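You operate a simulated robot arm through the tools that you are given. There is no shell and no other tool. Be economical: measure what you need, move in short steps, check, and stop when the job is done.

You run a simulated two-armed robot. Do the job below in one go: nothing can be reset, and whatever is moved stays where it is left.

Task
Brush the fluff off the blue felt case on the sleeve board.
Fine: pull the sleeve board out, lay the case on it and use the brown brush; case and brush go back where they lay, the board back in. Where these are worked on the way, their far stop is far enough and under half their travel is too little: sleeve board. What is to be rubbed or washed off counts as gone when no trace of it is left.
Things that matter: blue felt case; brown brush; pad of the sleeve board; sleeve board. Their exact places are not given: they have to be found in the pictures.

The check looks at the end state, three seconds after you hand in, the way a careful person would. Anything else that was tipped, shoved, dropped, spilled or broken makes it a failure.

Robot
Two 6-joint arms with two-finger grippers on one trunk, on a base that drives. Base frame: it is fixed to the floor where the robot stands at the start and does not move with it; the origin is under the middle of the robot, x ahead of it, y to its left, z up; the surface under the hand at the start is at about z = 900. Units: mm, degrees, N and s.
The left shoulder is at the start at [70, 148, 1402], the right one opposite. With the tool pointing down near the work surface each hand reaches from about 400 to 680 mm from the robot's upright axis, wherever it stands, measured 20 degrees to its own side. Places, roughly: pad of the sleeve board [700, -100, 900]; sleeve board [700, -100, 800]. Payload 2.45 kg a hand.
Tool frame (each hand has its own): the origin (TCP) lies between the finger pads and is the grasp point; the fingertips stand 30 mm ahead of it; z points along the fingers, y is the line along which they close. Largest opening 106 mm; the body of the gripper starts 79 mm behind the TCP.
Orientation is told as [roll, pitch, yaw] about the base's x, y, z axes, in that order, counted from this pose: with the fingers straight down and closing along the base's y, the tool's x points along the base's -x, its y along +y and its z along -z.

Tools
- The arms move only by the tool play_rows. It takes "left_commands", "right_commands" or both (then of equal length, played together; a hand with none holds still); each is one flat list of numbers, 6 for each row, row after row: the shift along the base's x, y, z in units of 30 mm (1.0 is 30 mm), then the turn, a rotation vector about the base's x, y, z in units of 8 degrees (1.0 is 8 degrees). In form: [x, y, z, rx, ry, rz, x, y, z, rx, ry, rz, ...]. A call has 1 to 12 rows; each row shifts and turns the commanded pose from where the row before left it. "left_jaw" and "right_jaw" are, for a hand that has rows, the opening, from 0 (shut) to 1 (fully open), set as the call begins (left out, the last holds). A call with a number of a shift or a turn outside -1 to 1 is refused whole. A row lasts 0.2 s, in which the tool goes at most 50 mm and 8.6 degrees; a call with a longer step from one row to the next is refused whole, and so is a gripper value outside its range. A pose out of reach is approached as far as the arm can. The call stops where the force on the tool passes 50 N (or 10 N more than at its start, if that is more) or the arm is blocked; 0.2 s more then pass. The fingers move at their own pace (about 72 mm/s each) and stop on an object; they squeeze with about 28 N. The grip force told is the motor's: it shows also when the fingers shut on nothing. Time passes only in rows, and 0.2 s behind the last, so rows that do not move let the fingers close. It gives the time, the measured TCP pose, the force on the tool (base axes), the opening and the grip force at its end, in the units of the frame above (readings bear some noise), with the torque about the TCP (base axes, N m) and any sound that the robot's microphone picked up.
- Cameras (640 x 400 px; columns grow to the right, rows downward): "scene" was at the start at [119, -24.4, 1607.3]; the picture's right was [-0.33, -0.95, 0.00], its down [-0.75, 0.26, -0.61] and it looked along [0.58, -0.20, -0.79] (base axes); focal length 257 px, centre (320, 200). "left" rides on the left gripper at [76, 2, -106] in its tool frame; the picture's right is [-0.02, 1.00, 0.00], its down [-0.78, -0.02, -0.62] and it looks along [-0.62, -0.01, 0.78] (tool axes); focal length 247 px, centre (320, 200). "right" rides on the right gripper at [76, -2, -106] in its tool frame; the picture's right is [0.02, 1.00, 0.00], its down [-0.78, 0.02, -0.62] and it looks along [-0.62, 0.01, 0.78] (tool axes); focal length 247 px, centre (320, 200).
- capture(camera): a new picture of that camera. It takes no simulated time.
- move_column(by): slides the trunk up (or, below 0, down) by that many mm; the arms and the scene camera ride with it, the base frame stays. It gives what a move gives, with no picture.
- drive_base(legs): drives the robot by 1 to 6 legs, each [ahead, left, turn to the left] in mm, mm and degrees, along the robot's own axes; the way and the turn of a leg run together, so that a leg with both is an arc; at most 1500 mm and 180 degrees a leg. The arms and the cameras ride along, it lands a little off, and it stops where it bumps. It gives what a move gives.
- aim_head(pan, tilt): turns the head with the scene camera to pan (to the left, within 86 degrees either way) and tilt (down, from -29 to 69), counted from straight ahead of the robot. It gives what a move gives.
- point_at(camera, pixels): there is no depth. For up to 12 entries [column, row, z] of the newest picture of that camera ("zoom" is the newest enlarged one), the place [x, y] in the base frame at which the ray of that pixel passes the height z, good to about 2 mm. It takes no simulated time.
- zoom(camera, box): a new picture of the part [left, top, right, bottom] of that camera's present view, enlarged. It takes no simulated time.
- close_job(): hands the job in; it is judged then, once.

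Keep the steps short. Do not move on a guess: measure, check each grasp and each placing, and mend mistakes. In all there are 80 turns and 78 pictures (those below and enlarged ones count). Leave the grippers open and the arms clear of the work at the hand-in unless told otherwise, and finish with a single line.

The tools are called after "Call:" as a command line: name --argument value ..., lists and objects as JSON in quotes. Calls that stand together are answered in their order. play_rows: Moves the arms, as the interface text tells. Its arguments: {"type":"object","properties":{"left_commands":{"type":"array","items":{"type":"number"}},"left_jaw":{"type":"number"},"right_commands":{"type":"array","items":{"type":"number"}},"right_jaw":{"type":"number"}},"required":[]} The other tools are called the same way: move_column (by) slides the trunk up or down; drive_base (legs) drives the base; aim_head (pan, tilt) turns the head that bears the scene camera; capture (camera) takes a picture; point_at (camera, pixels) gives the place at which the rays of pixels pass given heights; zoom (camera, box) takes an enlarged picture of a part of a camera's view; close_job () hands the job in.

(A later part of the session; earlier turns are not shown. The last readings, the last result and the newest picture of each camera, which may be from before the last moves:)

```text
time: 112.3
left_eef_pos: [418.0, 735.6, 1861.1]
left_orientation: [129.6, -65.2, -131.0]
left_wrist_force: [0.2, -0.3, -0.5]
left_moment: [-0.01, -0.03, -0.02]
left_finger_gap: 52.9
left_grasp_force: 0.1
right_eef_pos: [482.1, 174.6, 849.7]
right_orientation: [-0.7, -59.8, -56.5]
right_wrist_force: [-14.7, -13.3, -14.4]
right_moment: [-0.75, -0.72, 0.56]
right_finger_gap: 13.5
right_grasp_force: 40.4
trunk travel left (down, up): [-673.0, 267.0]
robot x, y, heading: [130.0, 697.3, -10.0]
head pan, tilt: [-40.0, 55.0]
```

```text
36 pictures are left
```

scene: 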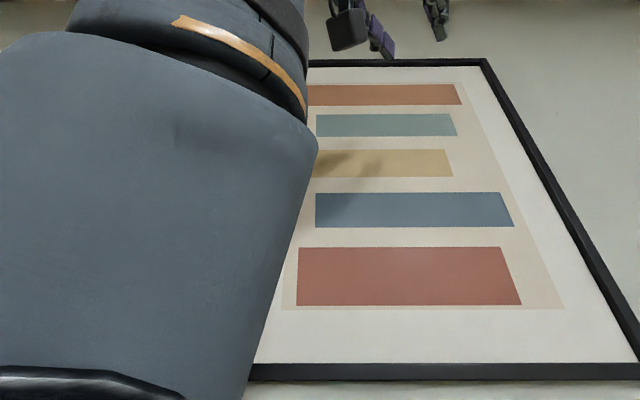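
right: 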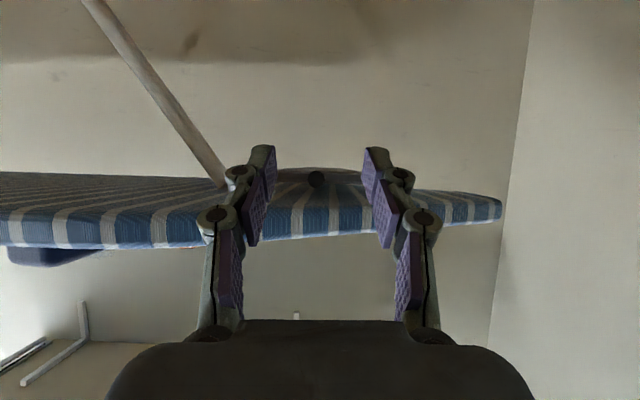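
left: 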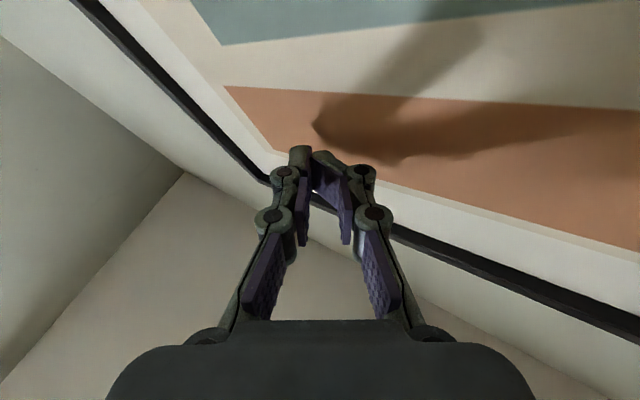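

The head view seems stuck facing left, so I'll re-aim it. The board is out about 200 mm, so I'll pull another 60 mm with the base to find the stop.

Call:
aim_head --pan -45 --tilt 50

Call:
drive_base --legs '[[-43, 42, 0]]'

Call:
capture --camera "scene"

Call:
capture --camera "right"

```text
time: 112.9
left_eef_pos: [422.9, 739.2, 1860.6]
left_orientation: [129.2, -65.7, -130.8]
left_wrist_force: [0.5, 0.6, -0.4]
left_moment: [-0.02, -0.02, -0.02]
left_finger_gap: 53.2
left_grasp_force: 0.0
right_eef_pos: [481.7, 177.0, 848.2]
right_orientation: [-0.9, -59.8, -56.4]
right_wrist_force: [-11.8, -7.3, -5.9]
right_moment: [0.35, 0.29, 0.77]
right_finger_gap: 13.6
right_grasp_force: 40.0
trunk travel left (down, up): [-673.0, 267.0]
robot x, y, heading: [128.7, 698.0, -10.1]
head pan, tilt: [-45.0, 50.0]
```

```text
time: 113.9
left_eef_pos: [384.0, 788.6, 1860.8]
left_orientation: [129.3, -65.5, -131.0]
left_wrist_force: [-0.7, -0.6, 0.3]
left_moment: [0.05, -0.01, -0.01]
left_finger_gap: 53.1
left_grasp_force: 0.1
right_eef_pos: [447.2, 224.9, 850.8]
right_orientation: [-0.6, -60.1, -56.7]
right_wrist_force: [-9.8, -25.7, 15.5]
right_moment: [-0.01, 0.09, 0.45]
right_finger_gap: 14.0
right_grasp_force: 40.6
trunk travel left (down, up): [-673.0, 267.0]
robot x, y, heading: [92.9, 752.4, -10.0]
head pan, tilt: [-45.0, 50.0]
```

```text
35 pictures are left
```

scene: 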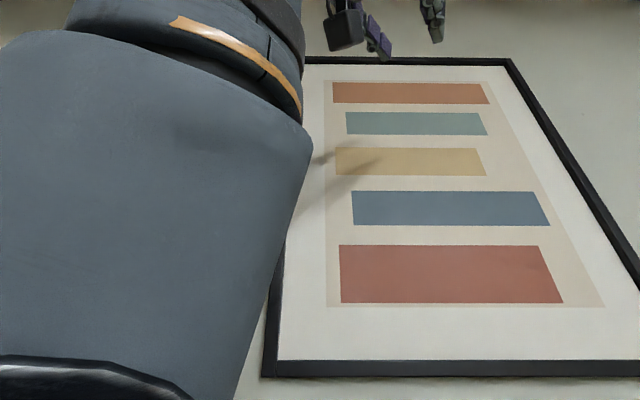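

```text
34 pictures are left
```

right: 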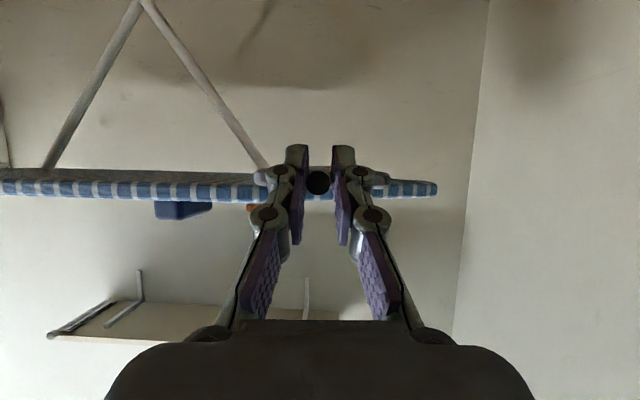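

The hand is 264 mm out from where it started. Checking that the board really followed, with a zoom on the knob.

Call:
zoom --camera "right" --box '[230, 130, 410, 245]'

Call:
play_rows --right_commands '[-0.28, 0.415, 0, 0, 0, 0, -0.28, 0.415, 0, 0, 0, 0]'

Call:
aim_head --pan -45 --tilt 10

Call:
capture --camera "scene"

```text
3.48 times, centred on (320, 188) of right
```

zoom: 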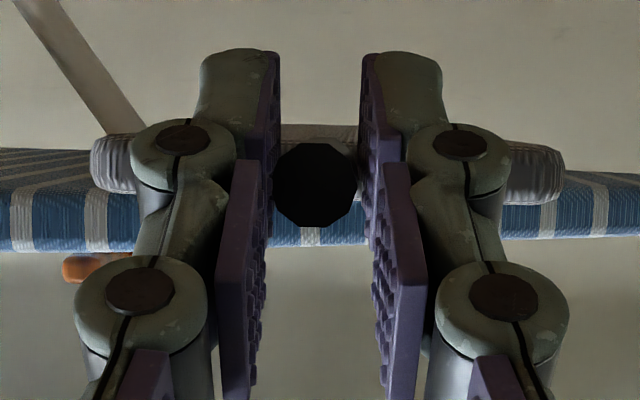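

```text
time: 114.5
left_eef_pos: [407.5, 779.5, 1856.3]
left_orientation: [126.9, -66.2, -128.9]
left_wrist_force: [0.3, 0.0, -0.5]
left_moment: [0.01, -0.04, -0.03]
left_finger_gap: 53.1
left_grasp_force: 0.0
right_eef_pos: [439.3, 234.3, 847.7]
right_orientation: [-0.8, -60.3, -57.5]
right_wrist_force: [2.3, -35.8, -22.9]
right_moment: [0.24, 0.01, -0.11]
right_finger_gap: 13.3
right_grasp_force: 39.6
trunk travel left (down, up): [-673.0, 267.0]
robot x, y, heading: [92.7, 748.9, -10.4]
head pan, tilt: [-45.0, 50.0]
stopped in row 2 (right hand): the force on the tool passed its limit at 86 N (the readings are from after the stop); the commanded pose is now the measured one
```

```text
time: 115.5
left_eef_pos: [401.4, 776.7, 1858.4]
left_orientation: [127.3, -66.0, -129.0]
left_wrist_force: [0.0, -1.1, 0.2]
left_moment: [0.0, 0.02, -0.01]
left_finger_gap: 52.9
left_grasp_force: 0.1
right_eef_pos: [440.1, 233.7, 849.3]
right_orientation: [-0.3, -60.1, -57.3]
right_wrist_force: [5.1, -37.9, -28.1]
right_moment: [0.55, 0.31, -0.11]
right_finger_gap: 12.9
right_grasp_force: 39.7
trunk travel left (down, up): [-673.0, 267.0]
robot x, y, heading: [93.2, 749.9, -10.2]
head pan, tilt: [-45.0, 10.0]
```

```text
32 pictures are left
```

scene: 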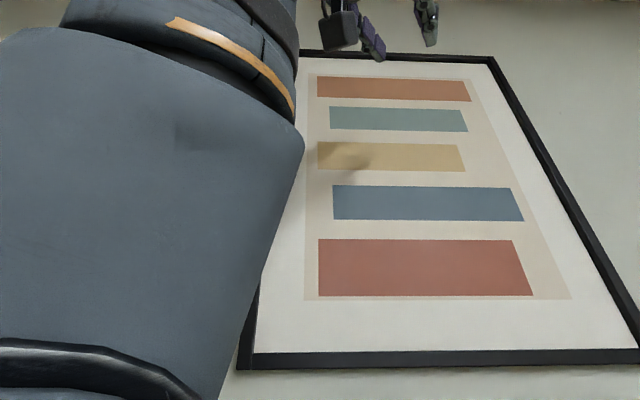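

The board is at its far stop (86 N, about 270 mm out). I'll open the jaw, back the base off along p, lift the hand to fingers-down, and swing the left arm outward a bit because it seems to be blocking the head.

Call:
play_rows --right_commands '[0, 0, 0, 0, 0, 0, 0, 0, 0, 0, 0, 0, 0, 0, 0, 0, 0, 0]' --right_jaw 0.6

Call:
drive_base --legs '[[-45, 46, 0]]'

Call:
play_rows --right_commands '[-0.233, 0.345, 1, 0.78, 0.525, 0, -0.233, 0.345, 1, 0.78, 0.525, 0, -0.233, 0.345, 1, 0.78, 0.525, 0, -0.233, 0.345, 1, 0.78, 0.525, 0, -0.233, 0.345, 1, 0.78, 0.525, 0, -0.233, 0.345, 1, 0.78, 0.525, 0, -0.233, 0.345, 1, 0.78, 0.525, 0, -0.233, 0.345, 1, 0.78, 0.525, 0]' --left_commands '[0.174, 0.98, 0, 0, 0, 0, 0.174, 0.98, 0, 0, 0, 0, 0.174, 0.98, 0, 0, 0, 0, 0.174, 0.98, 0, 0, 0, 0, 0, 0, 0, 0, 0, 0, 0, 0, 0, 0, 0, 0, 0, 0, 0, 0, 0, 0, 0, 0, 0, 0, 0, 0]'

Call:
aim_head --pan -45 --tilt 45

Call:
capture --camera "scene"

```text
time: 116.3
left_eef_pos: [395.9, 794.3, 1858.6]
left_orientation: [128.6, -66.4, -130.1]
left_wrist_force: [0.1, 0.8, -0.3]
left_moment: [0.01, 0.02, -0.01]
left_finger_gap: 53.1
left_grasp_force: 0.2
right_eef_pos: [437.2, 242.1, 854.5]
right_orientation: [-0.7, -60.8, -56.8]
right_wrist_force: [-0.5, 0.7, -0.3]
right_moment: [0.01, -0.01, 0.03]
right_finger_gap: 63.7
right_grasp_force: 0.0
trunk travel left (down, up): [-673.0, 267.0]
robot x, y, heading: [92.9, 747.0, -10.5]
head pan, tilt: [-45.0, 10.0]
```

```text
time: 117.3
left_eef_pos: [364.3, 839.0, 1857.9]
left_orientation: [127.6, -66.2, -129.1]
left_wrist_force: [0.4, -1.8, -0.1]
left_moment: [-0.03, 0.0, 0.06]
left_finger_gap: 53.1
left_grasp_force: 0.1
right_eef_pos: [402.4, 292.1, 851.8]
right_orientation: [-0.5, -60.4, -57.0]
right_wrist_force: [-0.3, -0.7, 0.0]
right_moment: [-0.01, 0.0, 0.01]
right_finger_gap: 63.4
right_grasp_force: 0.1
trunk travel left (down, up): [-673.0, 267.0]
robot x, y, heading: [58.1, 802.0, -10.2]
head pan, tilt: [-45.0, 10.0]
```

```text
time: 119.1
left_eef_pos: [379.8, 964.1, 1856.7]
left_orientation: [128.2, -66.4, -129.8]
left_wrist_force: [-0.3, 0.5, -0.5]
left_moment: [-0.01, 0.0, 0.02]
left_finger_gap: 53.0
left_grasp_force: 0.1
right_eef_pos: [336.2, 438.1, 1051.9]
right_orientation: [-1.3, -0.5, -56.4]
right_wrist_force: [0.0, 1.0, 0.1]
right_moment: [0.0, 0.03, 0.01]
right_finger_gap: 63.7
right_grasp_force: 0.1
right hand out of reach, approached as far as the arm can: row 2, 3, 4, 5, 8
trunk travel left (down, up): [-673.0, 267.0]
robot x, y, heading: [61.5, 801.9, -10.2]
head pan, tilt: [-45.0, 10.0]
```

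```text
time: 120.2
left_eef_pos: [379.7, 964.8, 1857.8]
left_orientation: [128.2, -66.3, -129.8]
left_wrist_force: [0.0, -0.7, 0.4]
left_moment: [-0.01, -0.01, 0.0]
left_finger_gap: 52.8
left_grasp_force: 0.0
right_eef_pos: [336.9, 438.7, 1051.2]
right_orientation: [-1.1, -0.6, -56.5]
right_wrist_force: [-0.1, -0.3, -0.3]
right_moment: [0.01, 0.03, -0.01]
right_finger_gap: 63.8
right_grasp_force: 0.1
trunk travel left (down, up): [-673.0, 267.0]
robot x, y, heading: [58.8, 801.4, -10.4]
head pan, tilt: [-45.0, 45.0]
```

```text
31 pictures are left
```

scene: 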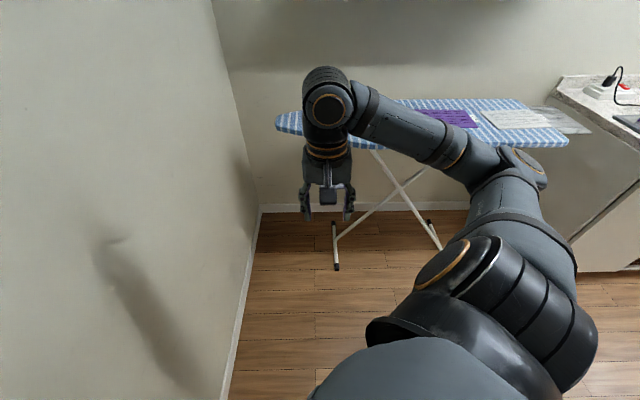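

The head is free again and the right hand is clear. I'll drive to the working stance (235, 437) and look at the pulled-out pad.

Call:
drive_base --legs '[[238, -327, 0]]'

Call:
capture --camera "scene"

Call:
capture --camera "right"

```text
time: 122.7
left_eef_pos: [563.1, 610.1, 1857.2]
left_orientation: [128.5, -66.3, -129.8]
left_wrist_force: [-1.1, 0.7, -0.1]
left_moment: [0.0, 0.03, -0.02]
left_finger_gap: 53.2
left_grasp_force: 0.1
right_eef_pos: [523.1, 81.8, 1053.3]
right_orientation: [-1.2, -0.7, -56.2]
right_wrist_force: [-0.5, 0.7, -0.5]
right_moment: [-0.01, 0.04, -0.03]
right_finger_gap: 63.8
right_grasp_force: 0.1
trunk travel left (down, up): [-673.0, 267.0]
robot x, y, heading: [241.5, 443.3, -9.9]
head pan, tilt: [-45.0, 45.0]
```

```text
30 pictures are left
```

scene: 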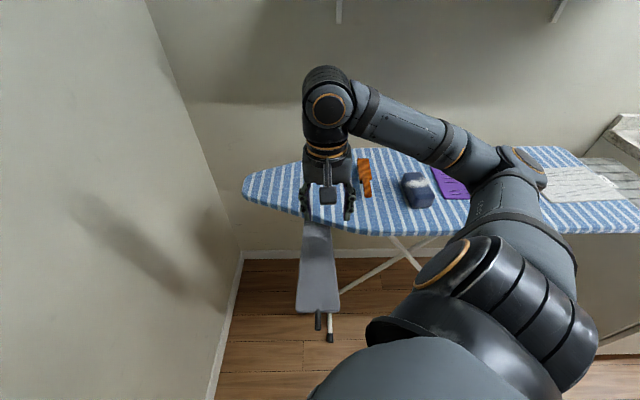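

```text
29 pictures are left
```

right: 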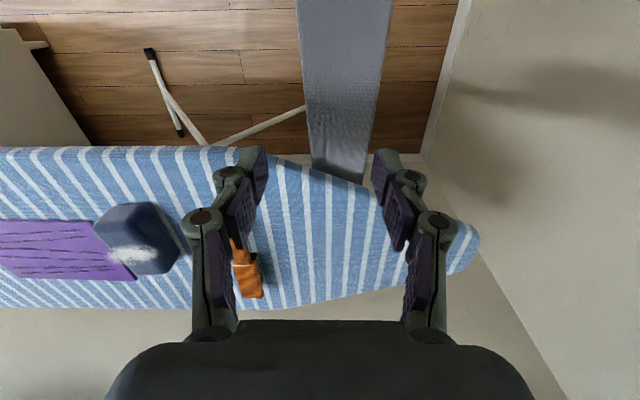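

The grey pad is fully out. I'll measure the case, brush and pad precisely in both cameras.

Call:
zoom --camera "scene" --box '[340, 145, 460, 220]'

Call:
zoom --camera "right" --box '[70, 180, 290, 318]'

Call:
point_at --camera "right" --pixels '[[300, 60, 865], [393, 5, 865], [312, 165, 865], [368, 178, 865], [380, 100, 865], [305, 100, 865]]'

Call:
point_at --camera "scene" --pixels '[[298, 305, 865], [340, 305, 865], [304, 226, 865], [330, 228, 865]]'

```text
5.33 times, centred on (400, 182) of scene
```

zoom: 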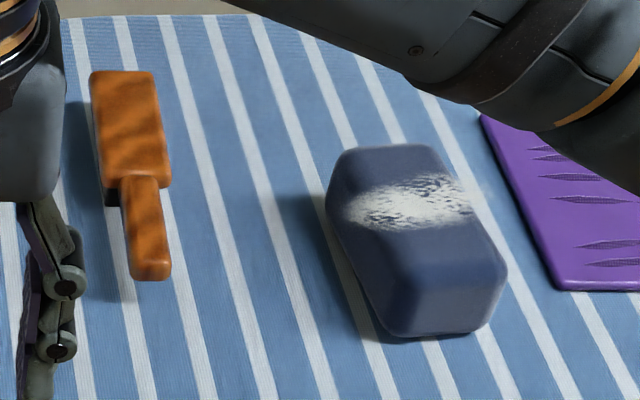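

```text
2.90 times, centred on (180, 249) of right
```

zoom: 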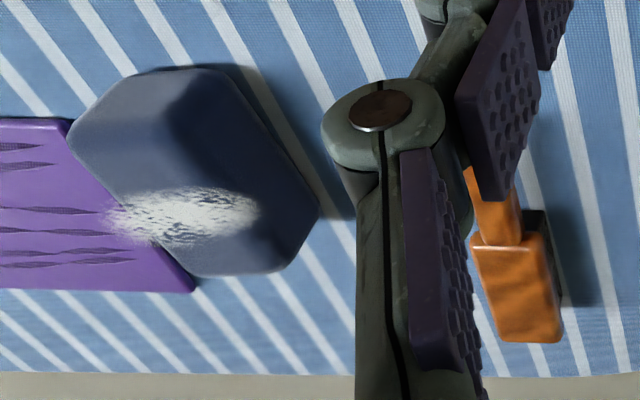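

```text
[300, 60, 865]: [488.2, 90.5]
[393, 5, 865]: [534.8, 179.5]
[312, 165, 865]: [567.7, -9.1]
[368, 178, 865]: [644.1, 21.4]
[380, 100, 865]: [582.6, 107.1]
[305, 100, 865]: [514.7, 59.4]
```

```text
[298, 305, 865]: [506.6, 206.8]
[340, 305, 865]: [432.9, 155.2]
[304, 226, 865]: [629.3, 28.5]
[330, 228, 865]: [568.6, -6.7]
```

Pad top is confirmed at z ≈ 865 (both cameras agree), with the exposed pad's centre near (534, 96). Now the rays for the case and brush.

Call:
point_at --camera "scene" --pixels '[[413.1, 207.8, 900], [431.9, 206.9, 900], [414.6, 194.1, 950], [434.7, 192.8, 950], [403.8, 174.1, 950], [421.6, 172.8, 950], [368.1, 195.6, 900], [368.1, 195.6, 930], [357.3, 159, 930], [369, 158.5, 930], [371, 180, 930], [360.5, 180.5, 930]]'

Call:
point_at --camera "right" --pixels '[[93.4, 228.2, 950], [111.3, 206.9, 900], [142.3, 203.4, 900], [179.5, 252.3, 950], [166.5, 273, 950], [137.2, 274.7, 950], [231.7, 258.6, 930], [263, 297.8, 930], [241.5, 297.8, 930], [130, 255, 950]]'

```text
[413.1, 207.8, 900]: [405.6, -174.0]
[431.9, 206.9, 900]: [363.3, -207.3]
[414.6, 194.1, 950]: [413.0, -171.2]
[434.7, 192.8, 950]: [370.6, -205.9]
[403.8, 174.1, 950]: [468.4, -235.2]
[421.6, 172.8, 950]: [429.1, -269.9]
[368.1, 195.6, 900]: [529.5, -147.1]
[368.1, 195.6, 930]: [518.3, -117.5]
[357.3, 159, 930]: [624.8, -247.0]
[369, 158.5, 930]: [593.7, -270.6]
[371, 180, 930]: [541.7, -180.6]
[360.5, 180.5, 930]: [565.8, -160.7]
```

```text
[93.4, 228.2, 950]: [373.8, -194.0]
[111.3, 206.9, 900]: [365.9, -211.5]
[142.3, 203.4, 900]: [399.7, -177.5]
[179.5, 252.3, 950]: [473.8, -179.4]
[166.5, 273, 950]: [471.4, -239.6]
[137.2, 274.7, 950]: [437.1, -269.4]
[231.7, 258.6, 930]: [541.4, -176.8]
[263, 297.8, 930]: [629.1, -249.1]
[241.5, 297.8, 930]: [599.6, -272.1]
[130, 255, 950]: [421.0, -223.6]
```

The two cameras agree: case top ≈ 950, centre (421, -221), about 58 × 92 mm, long axis at -48.5°. Brush top ≈ 931, head centre (582, -215), axis -57°, handle end (518, -118). I'll move the right hand above the case, yawed to match, and check.

Call:
play_rows --right_commands '[-0.309, -0.918, 0, 0, 0, 0.0875, -0.309, -0.918, 0, 0, 0, 0.0875, -0.309, -0.918, 0, 0, 0, 0.0875, -0.309, -0.918, 0, 0, 0, 0.0875, -0.309, -0.918, 0, 0, 0, 0.0875, -0.309, -0.918, 0, 0, 0, 0.0875, -0.309, -0.918, 0, 0, 0, 0.0875, -0.309, -0.918, 0, 0, 0, 0.0875, -0.309, -0.918, 0, 0, 0, 0.0875, -0.309, -0.918, 0, 0, 0, 0.0875, -0.309, -0.918, 0, 0, 0, 0.0875, 0, 0, 0, 0, 0, 0]' --right_jaw 0.78

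Call:
capture --camera "right"

Call:
capture --camera "scene"

```text
time: 125.3
left_eef_pos: [563.7, 607.8, 1858.3]
left_orientation: [128.3, -66.4, -129.6]
left_wrist_force: [0.2, 0.8, -1.2]
left_moment: [0.03, 0.02, -0.03]
left_finger_gap: 53.1
left_grasp_force: 0.0
right_eef_pos: [565.1, -48.8, 1057.7]
right_orientation: [-1.2, -0.6, -48.5]
right_wrist_force: [0.2, 0.0, -0.2]
right_moment: [-0.01, 0.04, -0.04]
right_finger_gap: 82.7
right_grasp_force: 0.1
right hand out of reach, approached as far as the arm can: row 1, 2, 3, 4, 5, 6, 7, 8, 9, 10, 11
trunk travel left (down, up): [-673.0, 267.0]
robot x, y, heading: [242.3, 443.8, -10.0]
head pan, tilt: [-45.0, 45.0]
```

```text
26 pictures are left
```

right: 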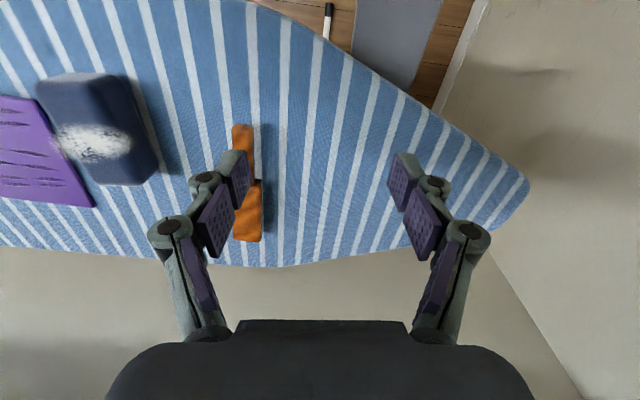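

```text
25 pictures are left
```

scene: 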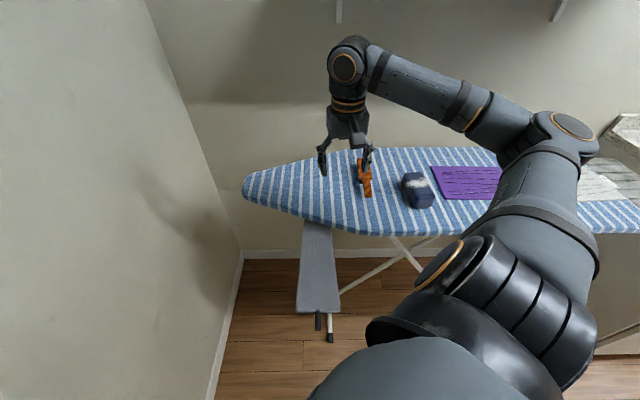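

The arm slid outward instead of going right, so another joint limit is in play, probably wrist yaw at -38° relative to the robot. I'll turn the yaw back toward the robot's own heading and try again.

Call:
play_rows --right_commands '[0, 0, 0.3, 0, 0, 1, 0, 0, 0.3, 0, 0, 1, 0, 0, 0, 0, 0, 1, 0, 0, 0, 0, 0, 1]'

Call:
play_rows --right_commands '[-0.309, -0.918, 0, 0, 0, 0, -0.309, -0.918, 0, 0, 0, 0, -0.309, -0.918, 0, 0, 0, 0, -0.309, -0.918, 0, 0, 0, 0]'

Call:
play_rows --right_commands '[-0.9, 0, 0, 0, 0, 0, -0.9, 0, 0, 0, 0, 0, -0.9, 0, 0, 0, 0, 0]'

```text
time: 126.3
left_eef_pos: [562.8, 607.8, 1858.1]
left_orientation: [128.4, -66.4, -129.7]
left_wrist_force: [0.6, 0.2, -0.5]
left_moment: [0.0, -0.02, 0.02]
left_finger_gap: 53.0
left_grasp_force: 0.1
right_eef_pos: [564.8, -49.2, 1076.6]
right_orientation: [-1.2, -0.6, -16.4]
right_wrist_force: [-0.4, -0.2, -0.3]
right_moment: [0.0, 0.0, 0.0]
right_finger_gap: 82.9
right_grasp_force: 0.0
trunk travel left (down, up): [-673.0, 267.0]
robot x, y, heading: [245.8, 442.1, -10.0]
head pan, tilt: [-45.0, 45.0]
```

```text
time: 127.3
left_eef_pos: [563.5, 606.7, 1857.4]
left_orientation: [128.2, -66.3, -129.6]
left_wrist_force: [-0.7, 0.1, 0.1]
left_moment: [-0.04, 0.02, 0.02]
left_finger_gap: 53.1
left_grasp_force: 0.0
right_eef_pos: [560.5, -127.8, 1086.3]
right_orientation: [-1.2, -0.6, -16.5]
right_wrist_force: [-0.5, -1.0, 0.6]
right_moment: [0.03, -0.01, 0.01]
right_finger_gap: 82.8
right_grasp_force: 0.1
right hand out of reach, approached as far as the arm can: row 1, 2, 3, 4
trunk travel left (down, up): [-673.0, 267.0]
robot x, y, heading: [243.6, 444.5, -10.2]
head pan, tilt: [-45.0, 45.0]
```

```text
time: 128.1
left_eef_pos: [563.9, 608.9, 1859.0]
left_orientation: [128.4, -66.4, -129.7]
left_wrist_force: [0.3, 0.3, 0.1]
left_moment: [-0.01, 0.03, -0.01]
left_finger_gap: 53.1
left_grasp_force: 0.2
right_eef_pos: [560.5, -126.0, 1089.3]
right_orientation: [-1.2, -0.6, -16.5]
right_wrist_force: [-0.1, -0.4, -0.7]
right_moment: [0.02, -0.04, 0.02]
right_finger_gap: 82.6
right_grasp_force: 0.1
right hand out of reach, approached as far as the arm can: row 1, 2, 3
trunk travel left (down, up): [-673.0, 267.0]
robot x, y, heading: [242.6, 447.7, -9.8]
head pan, tilt: [-45.0, 45.0]
```

Fitting those points shows the hand only swings about a fixed elbow: the upper-arm joint is frozen, while yaw, z and the rest are free. So I'll use the robot as a gantry: hold the hand fingers-down, position it in xy with the base and in z with the trunk. A heading of +20° keeps the body clear of the pad for every station. I'm driving to put the hand over the case and setting the yaw.

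Call:
drive_base --legs '[[-320, -392, 0], [0, 0, 30]]'

Call:
play_rows --right_commands '[0, 0, 0, 0, 0, -0.97, 0, 0, 0, 0, 0, -0.97, 0, 0, 0, 0, 0, -0.97, 0, 0, 0, 0, 0, -0.97, 0, 0, 0, 0, 0, -0.97, 0, 0, 0, 0, 0, -0.97, 0, 0, 0, 0, 0, -0.97, 0, 0, 0, 0, 0, -0.97, 0, 0, 0, 0, 0, 0]'

Call:
capture --camera "right"

```text
time: 132.5
left_eef_pos: [52.7, 419.9, 1858.0]
left_orientation: [128.4, -66.5, -100.0]
left_wrist_force: [0.6, 0.7, -0.1]
left_moment: [0.0, 0.0, -0.01]
left_finger_gap: 53.0
left_grasp_force: 0.0
right_eef_pos: [413.4, -219.5, 1088.0]
right_orientation: [-1.2, -0.5, 13.1]
right_wrist_force: [-0.6, 0.5, 0.8]
right_moment: [-0.02, -0.01, 0.0]
right_finger_gap: 82.8
right_grasp_force: 0.0
trunk travel left (down, up): [-673.0, 267.0]
robot x, y, heading: [-145.1, 120.4, 19.8]
head pan, tilt: [-45.0, 45.0]
```

```text
time: 134.5
left_eef_pos: [53.6, 420.7, 1858.3]
left_orientation: [128.4, -66.3, -100.0]
left_wrist_force: [0.1, 0.7, -0.1]
left_moment: [0.04, -0.01, 0.0]
left_finger_gap: 53.3
left_grasp_force: 0.1
right_eef_pos: [410.2, -220.8, 1086.5]
right_orientation: [-1.1, -0.6, -49.1]
right_wrist_force: [-0.7, -0.2, -0.1]
right_moment: [0.04, 0.0, -0.02]
right_finger_gap: 82.6
right_grasp_force: 0.1
right hand out of reach, approached as far as the arm can: row 8
trunk travel left (down, up): [-673.0, 267.0]
robot x, y, heading: [-140.4, 114.1, 19.5]
head pan, tilt: [-45.0, 45.0]
```

```text
24 pictures are left
```

right: 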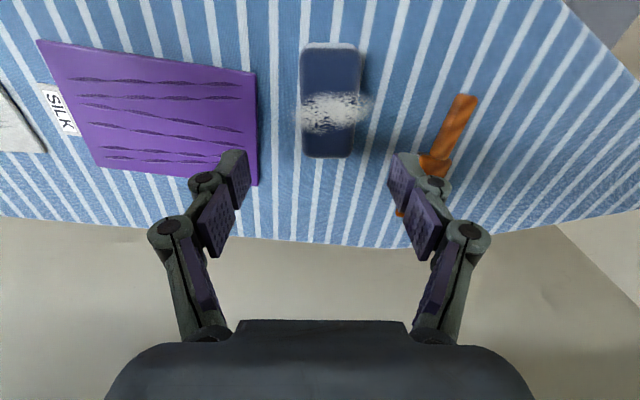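

This works nicely: the case is between the fingers and aligned. Measuring its top corners.

Call:
zoom --camera "right" --box '[270, 25, 400, 175]'

Call:
point_at --camera "right" --pixels '[[302, 55, 950], [359, 53, 950], [301, 155, 950], [353, 156, 950], [328, 43, 900], [470, 97, 931], [400, 213, 931]]'

```text
2.67 times, centred on (335, 100) of right
```

zoom: 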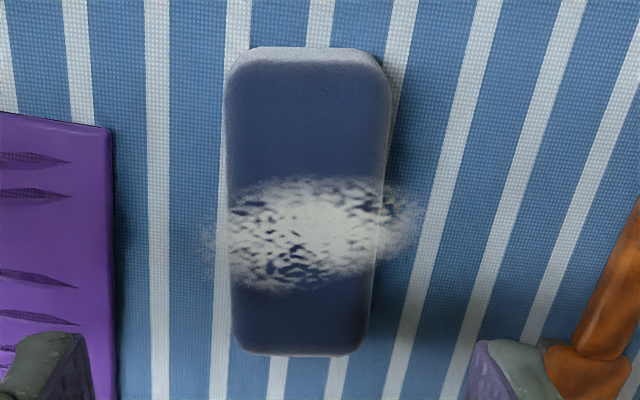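

```text
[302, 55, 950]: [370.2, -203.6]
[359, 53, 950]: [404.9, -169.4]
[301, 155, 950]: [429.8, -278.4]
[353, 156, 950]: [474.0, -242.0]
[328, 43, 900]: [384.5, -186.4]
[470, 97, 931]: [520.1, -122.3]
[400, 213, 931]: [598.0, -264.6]
```

Case centre is (420, -223), yaw -49°. A small base correction, then down with the trunk to z ≈ 940.

Call:
drive_base --legs '[[8, -5, 0]]'

Call:
move_column --by -100

Call:
capture --camera "right"

```text
time: 135.3
left_eef_pos: [58.1, 417.8, 1858.4]
left_orientation: [128.8, -66.3, -100.4]
left_wrist_force: [-0.4, 0.3, 0.7]
left_moment: [-0.03, 0.04, -0.02]
left_finger_gap: 53.0
left_grasp_force: 0.1
right_eef_pos: [417.8, -223.0, 1087.4]
right_orientation: [-0.9, -0.9, -49.0]
right_wrist_force: [-1.1, 0.6, 0.7]
right_moment: [-0.03, -0.03, 0.03]
right_finger_gap: 82.7
right_grasp_force: 0.1
trunk travel left (down, up): [-673.0, 267.0]
robot x, y, heading: [-134.0, 116.2, 19.9]
head pan, tilt: [-45.0, 45.0]
```

```text
time: 136.6
left_eef_pos: [62.7, 418.1, 1757.9]
left_orientation: [128.4, -66.4, -100.1]
left_wrist_force: [-0.2, 0.3, 0.1]
left_moment: [-0.01, 0.03, 0.02]
left_finger_gap: 52.7
left_grasp_force: 0.1
right_eef_pos: [419.7, -222.3, 985.5]
right_orientation: [-1.1, -0.7, -49.1]
right_wrist_force: [0.7, -0.2, 0.5]
right_moment: [0.02, 0.0, 0.0]
right_finger_gap: 82.5
right_grasp_force: 0.1
trunk travel left (down, up): [-573.0, 367.0]
robot x, y, heading: [-136.8, 118.9, 19.9]
head pan, tilt: [-45.0, 45.0]
```

```text
22 pictures are left
```

right: 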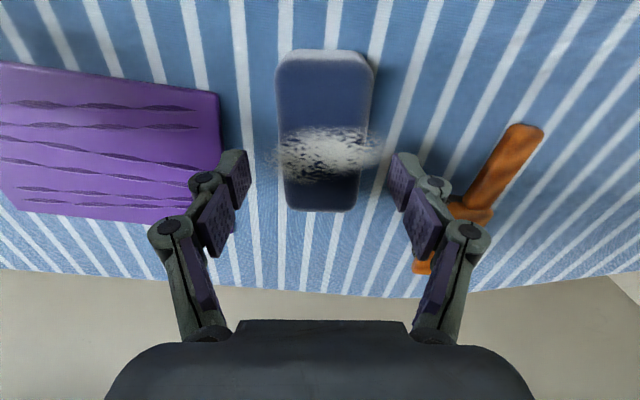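

Centred. Down 46 mm and close.

Call:
move_column --by -46

Call:
play_rows --right_commands '[0, 0, 0, 0, 0, 0, 0, 0, 0, 0, 0, 0, 0, 0, 0, 0, 0, 0, 0, 0, 0, 0, 0, 0]' --right_jaw 0

Call:
move_column --by 146

Call:
capture --camera "right"

```text
time: 137.5
left_eef_pos: [61.4, 418.4, 1712.1]
left_orientation: [128.4, -66.4, -100.1]
left_wrist_force: [-0.4, -0.2, 0.0]
left_moment: [0.03, 0.04, 0.0]
left_finger_gap: 52.9
left_grasp_force: 0.1
right_eef_pos: [418.8, -222.8, 940.2]
right_orientation: [-1.1, -0.8, -49.1]
right_wrist_force: [-0.1, 0.2, 0.2]
right_moment: [-0.05, -0.02, 0.0]
right_finger_gap: 82.5
right_grasp_force: 0.0
trunk travel left (down, up): [-527.0, 413.0]
robot x, y, heading: [-136.2, 117.1, 20.0]
head pan, tilt: [-45.0, 45.0]
```

```text
time: 138.5
left_eef_pos: [61.7, 418.8, 1712.3]
left_orientation: [128.5, -66.3, -100.1]
left_wrist_force: [-0.8, 0.9, 0.4]
left_moment: [-0.01, -0.01, 0.05]
left_finger_gap: 52.9
left_grasp_force: 0.1
right_eef_pos: [419.5, -222.5, 941.5]
right_orientation: [-1.1, -0.7, -49.0]
right_wrist_force: [2.1, 0.0, 3.9]
right_moment: [0.13, -0.12, -0.04]
right_finger_gap: 56.9
right_grasp_force: 28.0
trunk travel left (down, up): [-527.0, 413.0]
robot x, y, heading: [-136.3, 113.7, 19.7]
head pan, tilt: [-45.0, 45.0]
```

```text
time: 140.2
left_eef_pos: [61.9, 417.2, 1858.6]
left_orientation: [128.4, -66.4, -100.1]
left_wrist_force: [-0.2, -0.1, -0.2]
left_moment: [0.01, 0.02, 0.01]
left_finger_gap: 53.2
left_grasp_force: 0.0
right_eef_pos: [419.4, -222.2, 1085.6]
right_orientation: [-1.1, -0.5, -48.9]
right_wrist_force: [0.2, 0.1, -0.7]
right_moment: [0.02, 0.01, 0.0]
right_finger_gap: 57.0
right_grasp_force: 27.7
trunk travel left (down, up): [-673.0, 267.0]
robot x, y, heading: [-138.0, 116.5, 20.0]
head pan, tilt: [-45.0, 45.0]
```

```text
21 pictures are left
```

right: 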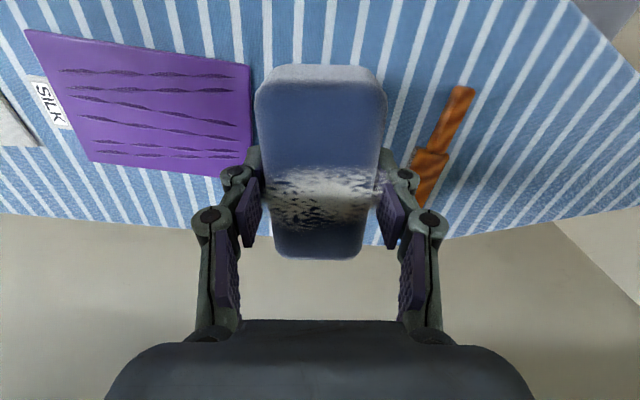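

The case is held (57 mm). I'll drive it over the pad's centre at about (532, 100) and lower it most of the way.

Call:
drive_base --legs '[[216, 264, 0]]'

Call:
move_column --by -155

Call:
capture --camera "right"

Call:
capture --camera "scene"

```text
time: 142.4
left_eef_pos: [178.6, 728.7, 1858.5]
left_orientation: [128.5, -66.3, -100.0]
left_wrist_force: [-0.1, 0.6, -0.6]
left_moment: [0.02, 0.01, 0.03]
left_finger_gap: 53.3
left_grasp_force: 0.0
right_eef_pos: [537.3, 90.3, 1085.7]
right_orientation: [-1.0, -0.5, -49.0]
right_wrist_force: [0.5, -0.6, 0.0]
right_moment: [0.02, -0.01, 0.02]
right_finger_gap: 56.9
right_grasp_force: 28.2
trunk travel left (down, up): [-673.0, 267.0]
robot x, y, heading: [-16.0, 429.4, 20.0]
head pan, tilt: [-45.0, 45.0]
```

```text
time: 144.2
left_eef_pos: [178.6, 731.1, 1703.7]
left_orientation: [128.4, -66.2, -100.1]
left_wrist_force: [1.2, 0.0, 0.2]
left_moment: [-0.01, 0.0, -0.02]
left_finger_gap: 53.0
left_grasp_force: 0.1
right_eef_pos: [536.9, 89.8, 931.5]
right_orientation: [-1.1, -0.7, -48.9]
right_wrist_force: [-0.1, -0.5, -0.5]
right_moment: [0.0, -0.01, -0.01]
right_finger_gap: 56.7
right_grasp_force: 27.9
trunk travel left (down, up): [-518.0, 422.0]
robot x, y, heading: [-15.0, 431.3, 19.8]
head pan, tilt: [-45.0, 45.0]
```

```text
20 pictures are left
```

right: 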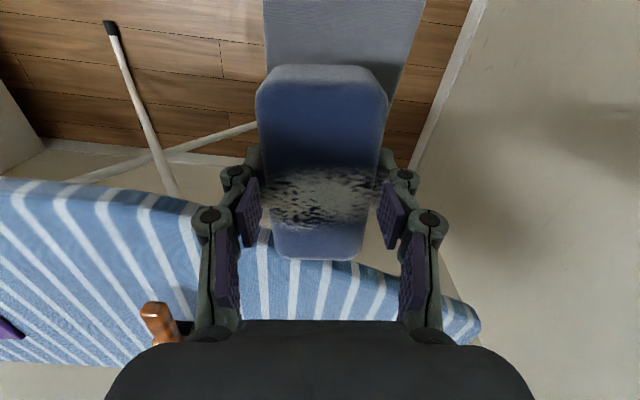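

```text
19 pictures are left
```

scene: 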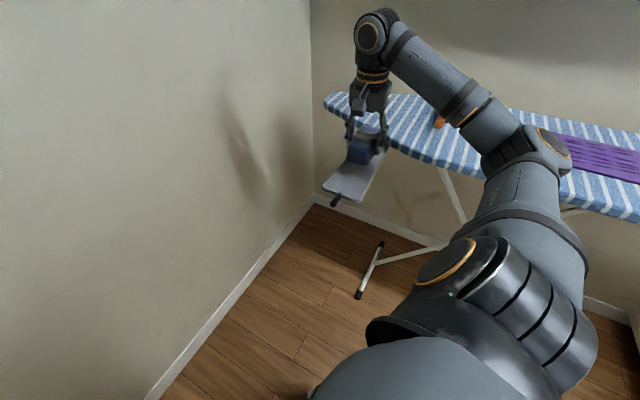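

Case is over the pad at a = 495, s = -226, well inside the exposed area. Setting it down, releasing, rising, then going over to the brush.

Call:
move_column --by -25

Call:
play_rows --right_commands '[0, 0, 0, 0, 0, 0, 0, 0, 0, 0, 0, 0]' --right_jaw 0.75

Call:
move_column --by 180

Call:
capture --camera "right"

Call:
drive_base --legs '[[13, -251, 0], [0, 0, -8]]'

Call:
capture --camera "right"

```text
time: 144.9
left_eef_pos: [179.3, 731.1, 1678.7]
left_orientation: [128.5, -66.4, -100.2]
left_wrist_force: [-0.8, 0.4, 1.1]
left_moment: [-0.03, 0.0, 0.01]
left_finger_gap: 52.8
left_grasp_force: 0.1
right_eef_pos: [537.9, 91.7, 906.1]
right_orientation: [-1.2, -0.6, -48.9]
right_wrist_force: [-0.7, -0.3, -0.4]
right_moment: [0.02, 0.0, 0.02]
right_finger_gap: 57.0
right_grasp_force: 27.9
trunk travel left (down, up): [-493.0, 447.0]
robot x, y, heading: [-21.1, 428.3, 19.9]
head pan, tilt: [-45.0, 45.0]
```

```text
time: 145.5
left_eef_pos: [178.4, 732.9, 1678.5]
left_orientation: [128.6, -66.2, -100.1]
left_wrist_force: [-0.6, -0.1, 0.0]
left_moment: [-0.02, 0.0, 0.0]
left_finger_gap: 52.8
left_grasp_force: 0.0
right_eef_pos: [536.6, 92.0, 906.3]
right_orientation: [-1.1, -0.7, -49.0]
right_wrist_force: [0.2, -0.4, 0.1]
right_moment: [-0.02, 0.01, -0.02]
right_finger_gap: 79.7
right_grasp_force: 0.0
trunk travel left (down, up): [-493.0, 447.0]
robot x, y, heading: [-18.4, 428.9, 20.1]
head pan, tilt: [-45.0, 45.0]
```

```text
time: 147.5
left_eef_pos: [180.1, 732.3, 1857.4]
left_orientation: [128.5, -66.3, -100.0]
left_wrist_force: [-0.2, -1.0, -0.5]
left_moment: [0.0, -0.02, -0.01]
left_finger_gap: 53.1
left_grasp_force: 0.0
right_eef_pos: [537.3, 90.7, 1085.8]
right_orientation: [-1.1, -0.5, -48.9]
right_wrist_force: [0.1, -0.5, -0.5]
right_moment: [-0.01, 0.01, 0.0]
right_finger_gap: 79.7
right_grasp_force: 0.2
trunk travel left (down, up): [-673.0, 267.0]
robot x, y, heading: [-18.1, 431.0, 19.9]
head pan, tilt: [-45.0, 45.0]
```

```text
18 pictures are left
```

right: 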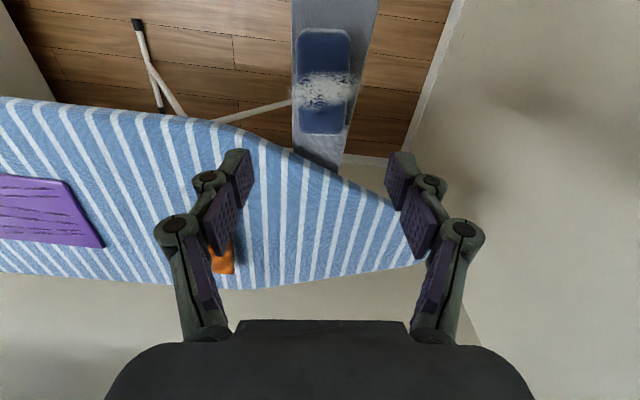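

```text
time: 149.9
left_eef_pos: [316.9, 469.3, 1858.2]
left_orientation: [128.6, -66.3, -108.2]
left_wrist_force: [-0.5, -0.3, -0.4]
left_moment: [0.01, 0.0, -0.03]
left_finger_gap: 53.0
left_grasp_force: 0.1
right_eef_pos: [582.1, -215.5, 1086.7]
right_orientation: [-1.0, -0.7, -56.9]
right_wrist_force: [0.3, 0.6, 0.0]
right_moment: [0.0, -0.01, 0.01]
right_finger_gap: 79.4
right_grasp_force: 0.0
trunk travel left (down, up): [-673.0, 267.0]
robot x, y, heading: [83.0, 198.3, 11.5]
head pan, tilt: [-45.0, 45.0]
```

```text
17 pictures are left
```

right: 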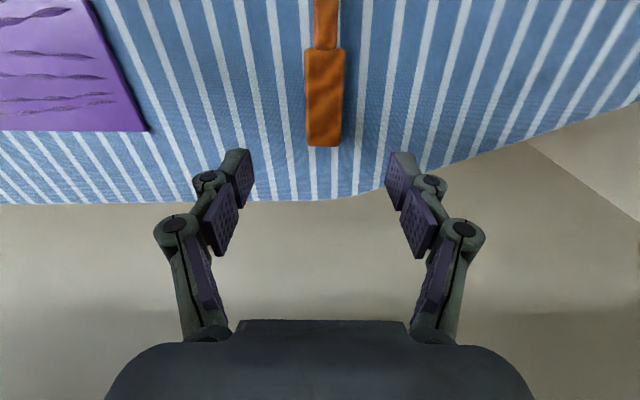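

Landed right over the brush head (582, -215.5) at yaw -57, and the case rests well on the pad. Lowering to z ≈ 944, gripping and lifting.

Call:
point_at --camera "right" --pixels '[[305, 52, 931], [345, 50, 931], [308, 144, 931], [340, 146, 931]]'

Call:
move_column --by -143

Call:
play_rows --right_commands '[0, 0, 0, 0, 0, 0, 0, 0, 0, 0, 0, 0, 0, 0, 0, 0, 0, 0, 0, 0, 0, 0, 0, 0]' --right_jaw 0

Call:
move_column --by 120

Call:
capture --camera "right"

```text
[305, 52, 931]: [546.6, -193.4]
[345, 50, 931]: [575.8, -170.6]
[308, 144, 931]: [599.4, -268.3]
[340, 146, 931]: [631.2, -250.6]
```

```text
time: 151.6
left_eef_pos: [317.9, 468.9, 1715.2]
left_orientation: [128.4, -66.4, -108.3]
left_wrist_force: [0.1, 0.3, -1.1]
left_moment: [-0.03, 0.03, 0.03]
left_finger_gap: 53.1
left_grasp_force: 0.0
right_eef_pos: [582.7, -216.6, 943.8]
right_orientation: [-1.2, -0.7, -57.1]
right_wrist_force: [-0.1, 0.6, 0.7]
right_moment: [-0.03, -0.01, -0.02]
right_finger_gap: 79.5
right_grasp_force: 0.1
trunk travel left (down, up): [-530.0, 410.0]
robot x, y, heading: [79.7, 195.9, 11.7]
head pan, tilt: [-45.0, 45.0]
```

```text
time: 152.6
left_eef_pos: [316.9, 467.8, 1714.3]
left_orientation: [128.5, -66.4, -108.1]
left_wrist_force: [0.4, 0.0, 0.2]
left_moment: [0.02, 0.03, 0.02]
left_finger_gap: 53.1
left_grasp_force: 0.1
right_eef_pos: [582.6, -216.3, 943.3]
right_orientation: [-1.1, -0.7, -57.0]
right_wrist_force: [1.0, -0.4, 1.3]
right_moment: [0.07, -0.05, -0.03]
right_finger_gap: 39.1
right_grasp_force: 27.3
trunk travel left (down, up): [-530.0, 410.0]
robot x, y, heading: [78.2, 195.7, 11.8]
head pan, tilt: [-45.0, 45.0]
```

```text
time: 154.1
left_eef_pos: [319.3, 468.5, 1835.5]
left_orientation: [128.5, -66.3, -108.1]
left_wrist_force: [0.0, 0.4, -0.3]
left_moment: [0.0, 0.0, 0.02]
left_finger_gap: 52.9
left_grasp_force: 0.1
right_eef_pos: [582.3, -216.2, 1063.0]
right_orientation: [-1.1, -0.6, -57.0]
right_wrist_force: [0.3, -0.5, -0.7]
right_moment: [-0.04, 0.01, -0.01]
right_finger_gap: 38.9
right_grasp_force: 27.8
trunk travel left (down, up): [-650.0, 290.0]
robot x, y, heading: [75.3, 194.7, 11.6]
head pan, tilt: [-45.0, 45.0]
```

```text
16 pictures are left
```

right: 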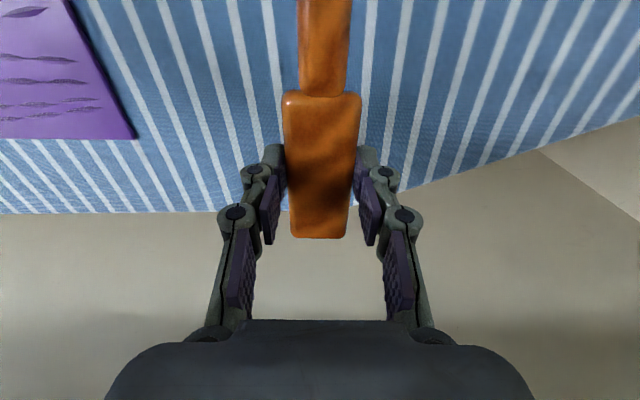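

The brush is held at its head (39 mm), bristles 43.5 mm below the TCP. I'll drive over the case and come down to just above contact.

Call:
drive_base --legs '[[18, 310, 0]]'

Call:
move_column --by -98

Call:
capture --camera "right"

Call:
aim_head --pan -47 --tilt 42

Call:
zoom --camera "scene" --box '[260, 80, 460, 240]'

```text
time: 156.3
left_eef_pos: [272.4, 788.1, 1835.4]
left_orientation: [128.4, -66.3, -108.4]
left_wrist_force: [0.3, -1.1, 0.0]
left_moment: [0.0, -0.01, 0.02]
left_finger_gap: 53.0
left_grasp_force: 0.0
right_eef_pos: [532.4, 102.3, 1063.4]
right_orientation: [-1.1, -0.6, -57.4]
right_wrist_force: [-0.3, 0.0, 0.1]
right_moment: [0.02, 0.0, 0.02]
right_finger_gap: 38.7
right_grasp_force: 28.0
trunk travel left (down, up): [-650.0, 290.0]
robot x, y, heading: [31.8, 521.2, 11.5]
head pan, tilt: [-45.0, 45.0]
```

```text
time: 157.6
left_eef_pos: [272.6, 790.3, 1738.2]
left_orientation: [128.5, -66.4, -108.5]
left_wrist_force: [0.4, 0.2, -0.1]
left_moment: [-0.03, 0.02, 0.01]
left_finger_gap: 52.9
left_grasp_force: 0.1
right_eef_pos: [529.8, 102.9, 965.1]
right_orientation: [-1.0, -0.7, -57.5]
right_wrist_force: [0.5, -0.4, -1.3]
right_moment: [-0.03, -0.01, 0.03]
right_finger_gap: 38.7
right_grasp_force: 28.0
trunk travel left (down, up): [-552.0, 388.0]
robot x, y, heading: [32.8, 521.4, 11.5]
head pan, tilt: [-45.0, 45.0]
```

```text
15 pictures are left
```

right: 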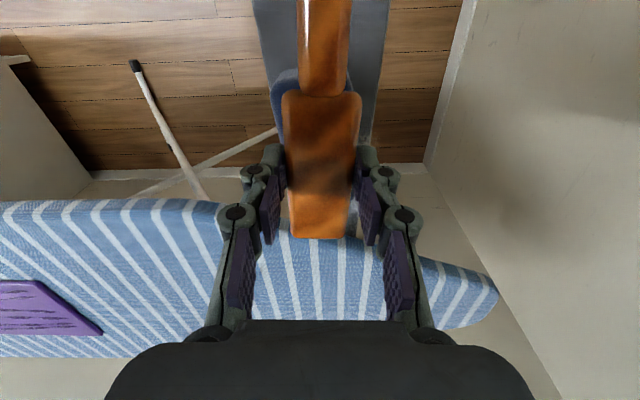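

```text
time: 158.3
left_eef_pos: [272.0, 788.8, 1737.9]
left_orientation: [128.5, -66.3, -108.6]
left_wrist_force: [0.0, 1.3, -1.3]
left_moment: [0.0, -0.01, 0.0]
left_finger_gap: 52.9
left_grasp_force: 0.0
right_eef_pos: [530.5, 102.5, 965.6]
right_orientation: [-1.1, -0.7, -57.3]
right_wrist_force: [-0.3, 0.0, -0.8]
right_moment: [-0.03, 0.0, -0.01]
right_finger_gap: 38.5
right_grasp_force: 27.6
trunk travel left (down, up): [-552.0, 388.0]
robot x, y, heading: [29.5, 523.0, 11.4]
head pan, tilt: [-47.0, 42.0]
```

```text
2.50 times, centred on (360, 160) of scene
```

zoom: 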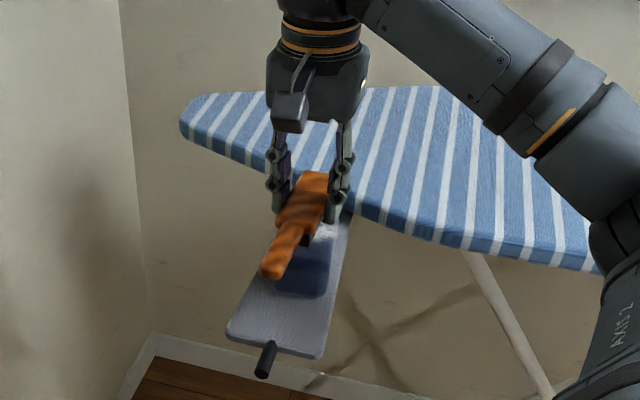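

The brush is 6 mm above the fluff, aligned over the case. Lowering 9 mm into light contact, then stroking side to side with the base.

Call:
move_column --by -9

Call:
drive_base --legs '[[23, 10, 0], [-46, -19, 0], [46, 19, 0], [-46, -19, 0], [46, 19, 0], [-23, -10, 0]]'

Call:
zoom --camera "scene" --box '[310, 130, 410, 220]'

```text
time: 158.8
left_eef_pos: [272.5, 789.1, 1728.7]
left_orientation: [128.5, -66.3, -108.6]
left_wrist_force: [0.0, -0.5, 0.8]
left_moment: [0.03, -0.01, -0.02]
left_finger_gap: 53.3
left_grasp_force: 0.0
right_eef_pos: [531.3, 103.3, 956.5]
right_orientation: [-1.1, -0.6, -57.4]
right_wrist_force: [0.3, -0.2, -0.9]
right_moment: [-0.02, -0.03, -0.01]
right_finger_gap: 38.3
right_grasp_force: 28.2
trunk travel left (down, up): [-543.0, 397.0]
robot x, y, heading: [33.7, 518.9, 11.3]
head pan, tilt: [-47.0, 42.0]
```

```text
time: 162.2
left_eef_pos: [273.3, 789.9, 1728.2]
left_orientation: [128.3, -66.5, -108.5]
left_wrist_force: [-0.4, 0.9, -0.7]
left_moment: [-0.02, 0.03, 0.0]
left_finger_gap: 53.0
left_grasp_force: 0.0
right_eef_pos: [530.6, 102.7, 955.6]
right_orientation: [-1.2, -0.6, -57.4]
right_wrist_force: [-0.3, 0.3, -0.2]
right_moment: [-0.01, -0.01, 0.02]
right_finger_gap: 38.7
right_grasp_force: 28.1
trunk travel left (down, up): [-543.0, 397.0]
robot x, y, heading: [31.9, 519.7, 11.3]
head pan, tilt: [-47.0, 42.0]
```

```text
4.44 times, centred on (360, 175) of scene
```

zoom: 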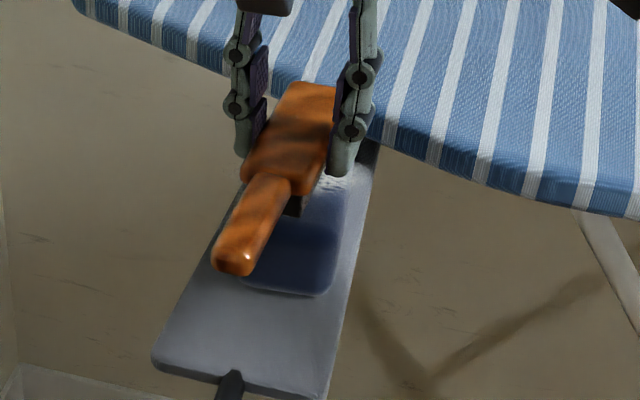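

No contact force yet, so the top is a bit lower than I estimated. Lowering in small steps while reading the force.

Call:
move_column --by -4

Call:
move_column --by -3

Call:
move_column --by -3

```text
time: 162.7
left_eef_pos: [272.0, 788.3, 1724.3]
left_orientation: [128.3, -66.4, -108.4]
left_wrist_force: [0.0, -0.3, -0.1]
left_moment: [-0.01, -0.01, 0.02]
left_finger_gap: 53.0
left_grasp_force: 0.2
right_eef_pos: [530.6, 101.4, 950.5]
right_orientation: [-1.1, -0.6, -57.4]
right_wrist_force: [-0.4, 0.3, -0.4]
right_moment: [0.0, -0.03, -0.01]
right_finger_gap: 38.9
right_grasp_force: 28.6
trunk travel left (down, up): [-539.0, 401.0]
robot x, y, heading: [30.8, 518.8, 11.2]
head pan, tilt: [-47.0, 42.0]
```

```text
time: 163.2
left_eef_pos: [272.1, 788.5, 1721.3]
left_orientation: [128.4, -66.3, -108.4]
left_wrist_force: [-0.2, 1.1, 0.6]
left_moment: [0.03, -0.01, 0.01]
left_finger_gap: 52.7
left_grasp_force: 0.0
right_eef_pos: [530.5, 102.8, 948.5]
right_orientation: [-1.1, -0.6, -57.4]
right_wrist_force: [-0.2, 0.0, -2.2]
right_moment: [-0.01, 0.01, 0.0]
right_finger_gap: 38.5
right_grasp_force: 28.0
trunk travel left (down, up): [-536.0, 404.0]
robot x, y, heading: [28.9, 519.9, 11.4]
head pan, tilt: [-47.0, 42.0]
```

```text
time: 163.7
left_eef_pos: [268.2, 790.6, 1719.0]
left_orientation: [128.6, -66.5, -108.8]
left_wrist_force: [-0.2, 0.3, 1.6]
left_moment: [-0.01, -0.01, 0.0]
left_finger_gap: 53.1
left_grasp_force: 0.0
right_eef_pos: [529.3, 101.1, 948.6]
right_orientation: [-1.0, -0.7, -57.5]
right_wrist_force: [3.9, -2.2, 16.0]
right_moment: [0.12, -0.21, -0.06]
right_finger_gap: 39.1
right_grasp_force: 28.3
trunk travel left (down, up): [-533.0, 407.0]
robot x, y, heading: [33.9, 521.8, 11.1]
head pan, tilt: [-47.0, 42.0]
```

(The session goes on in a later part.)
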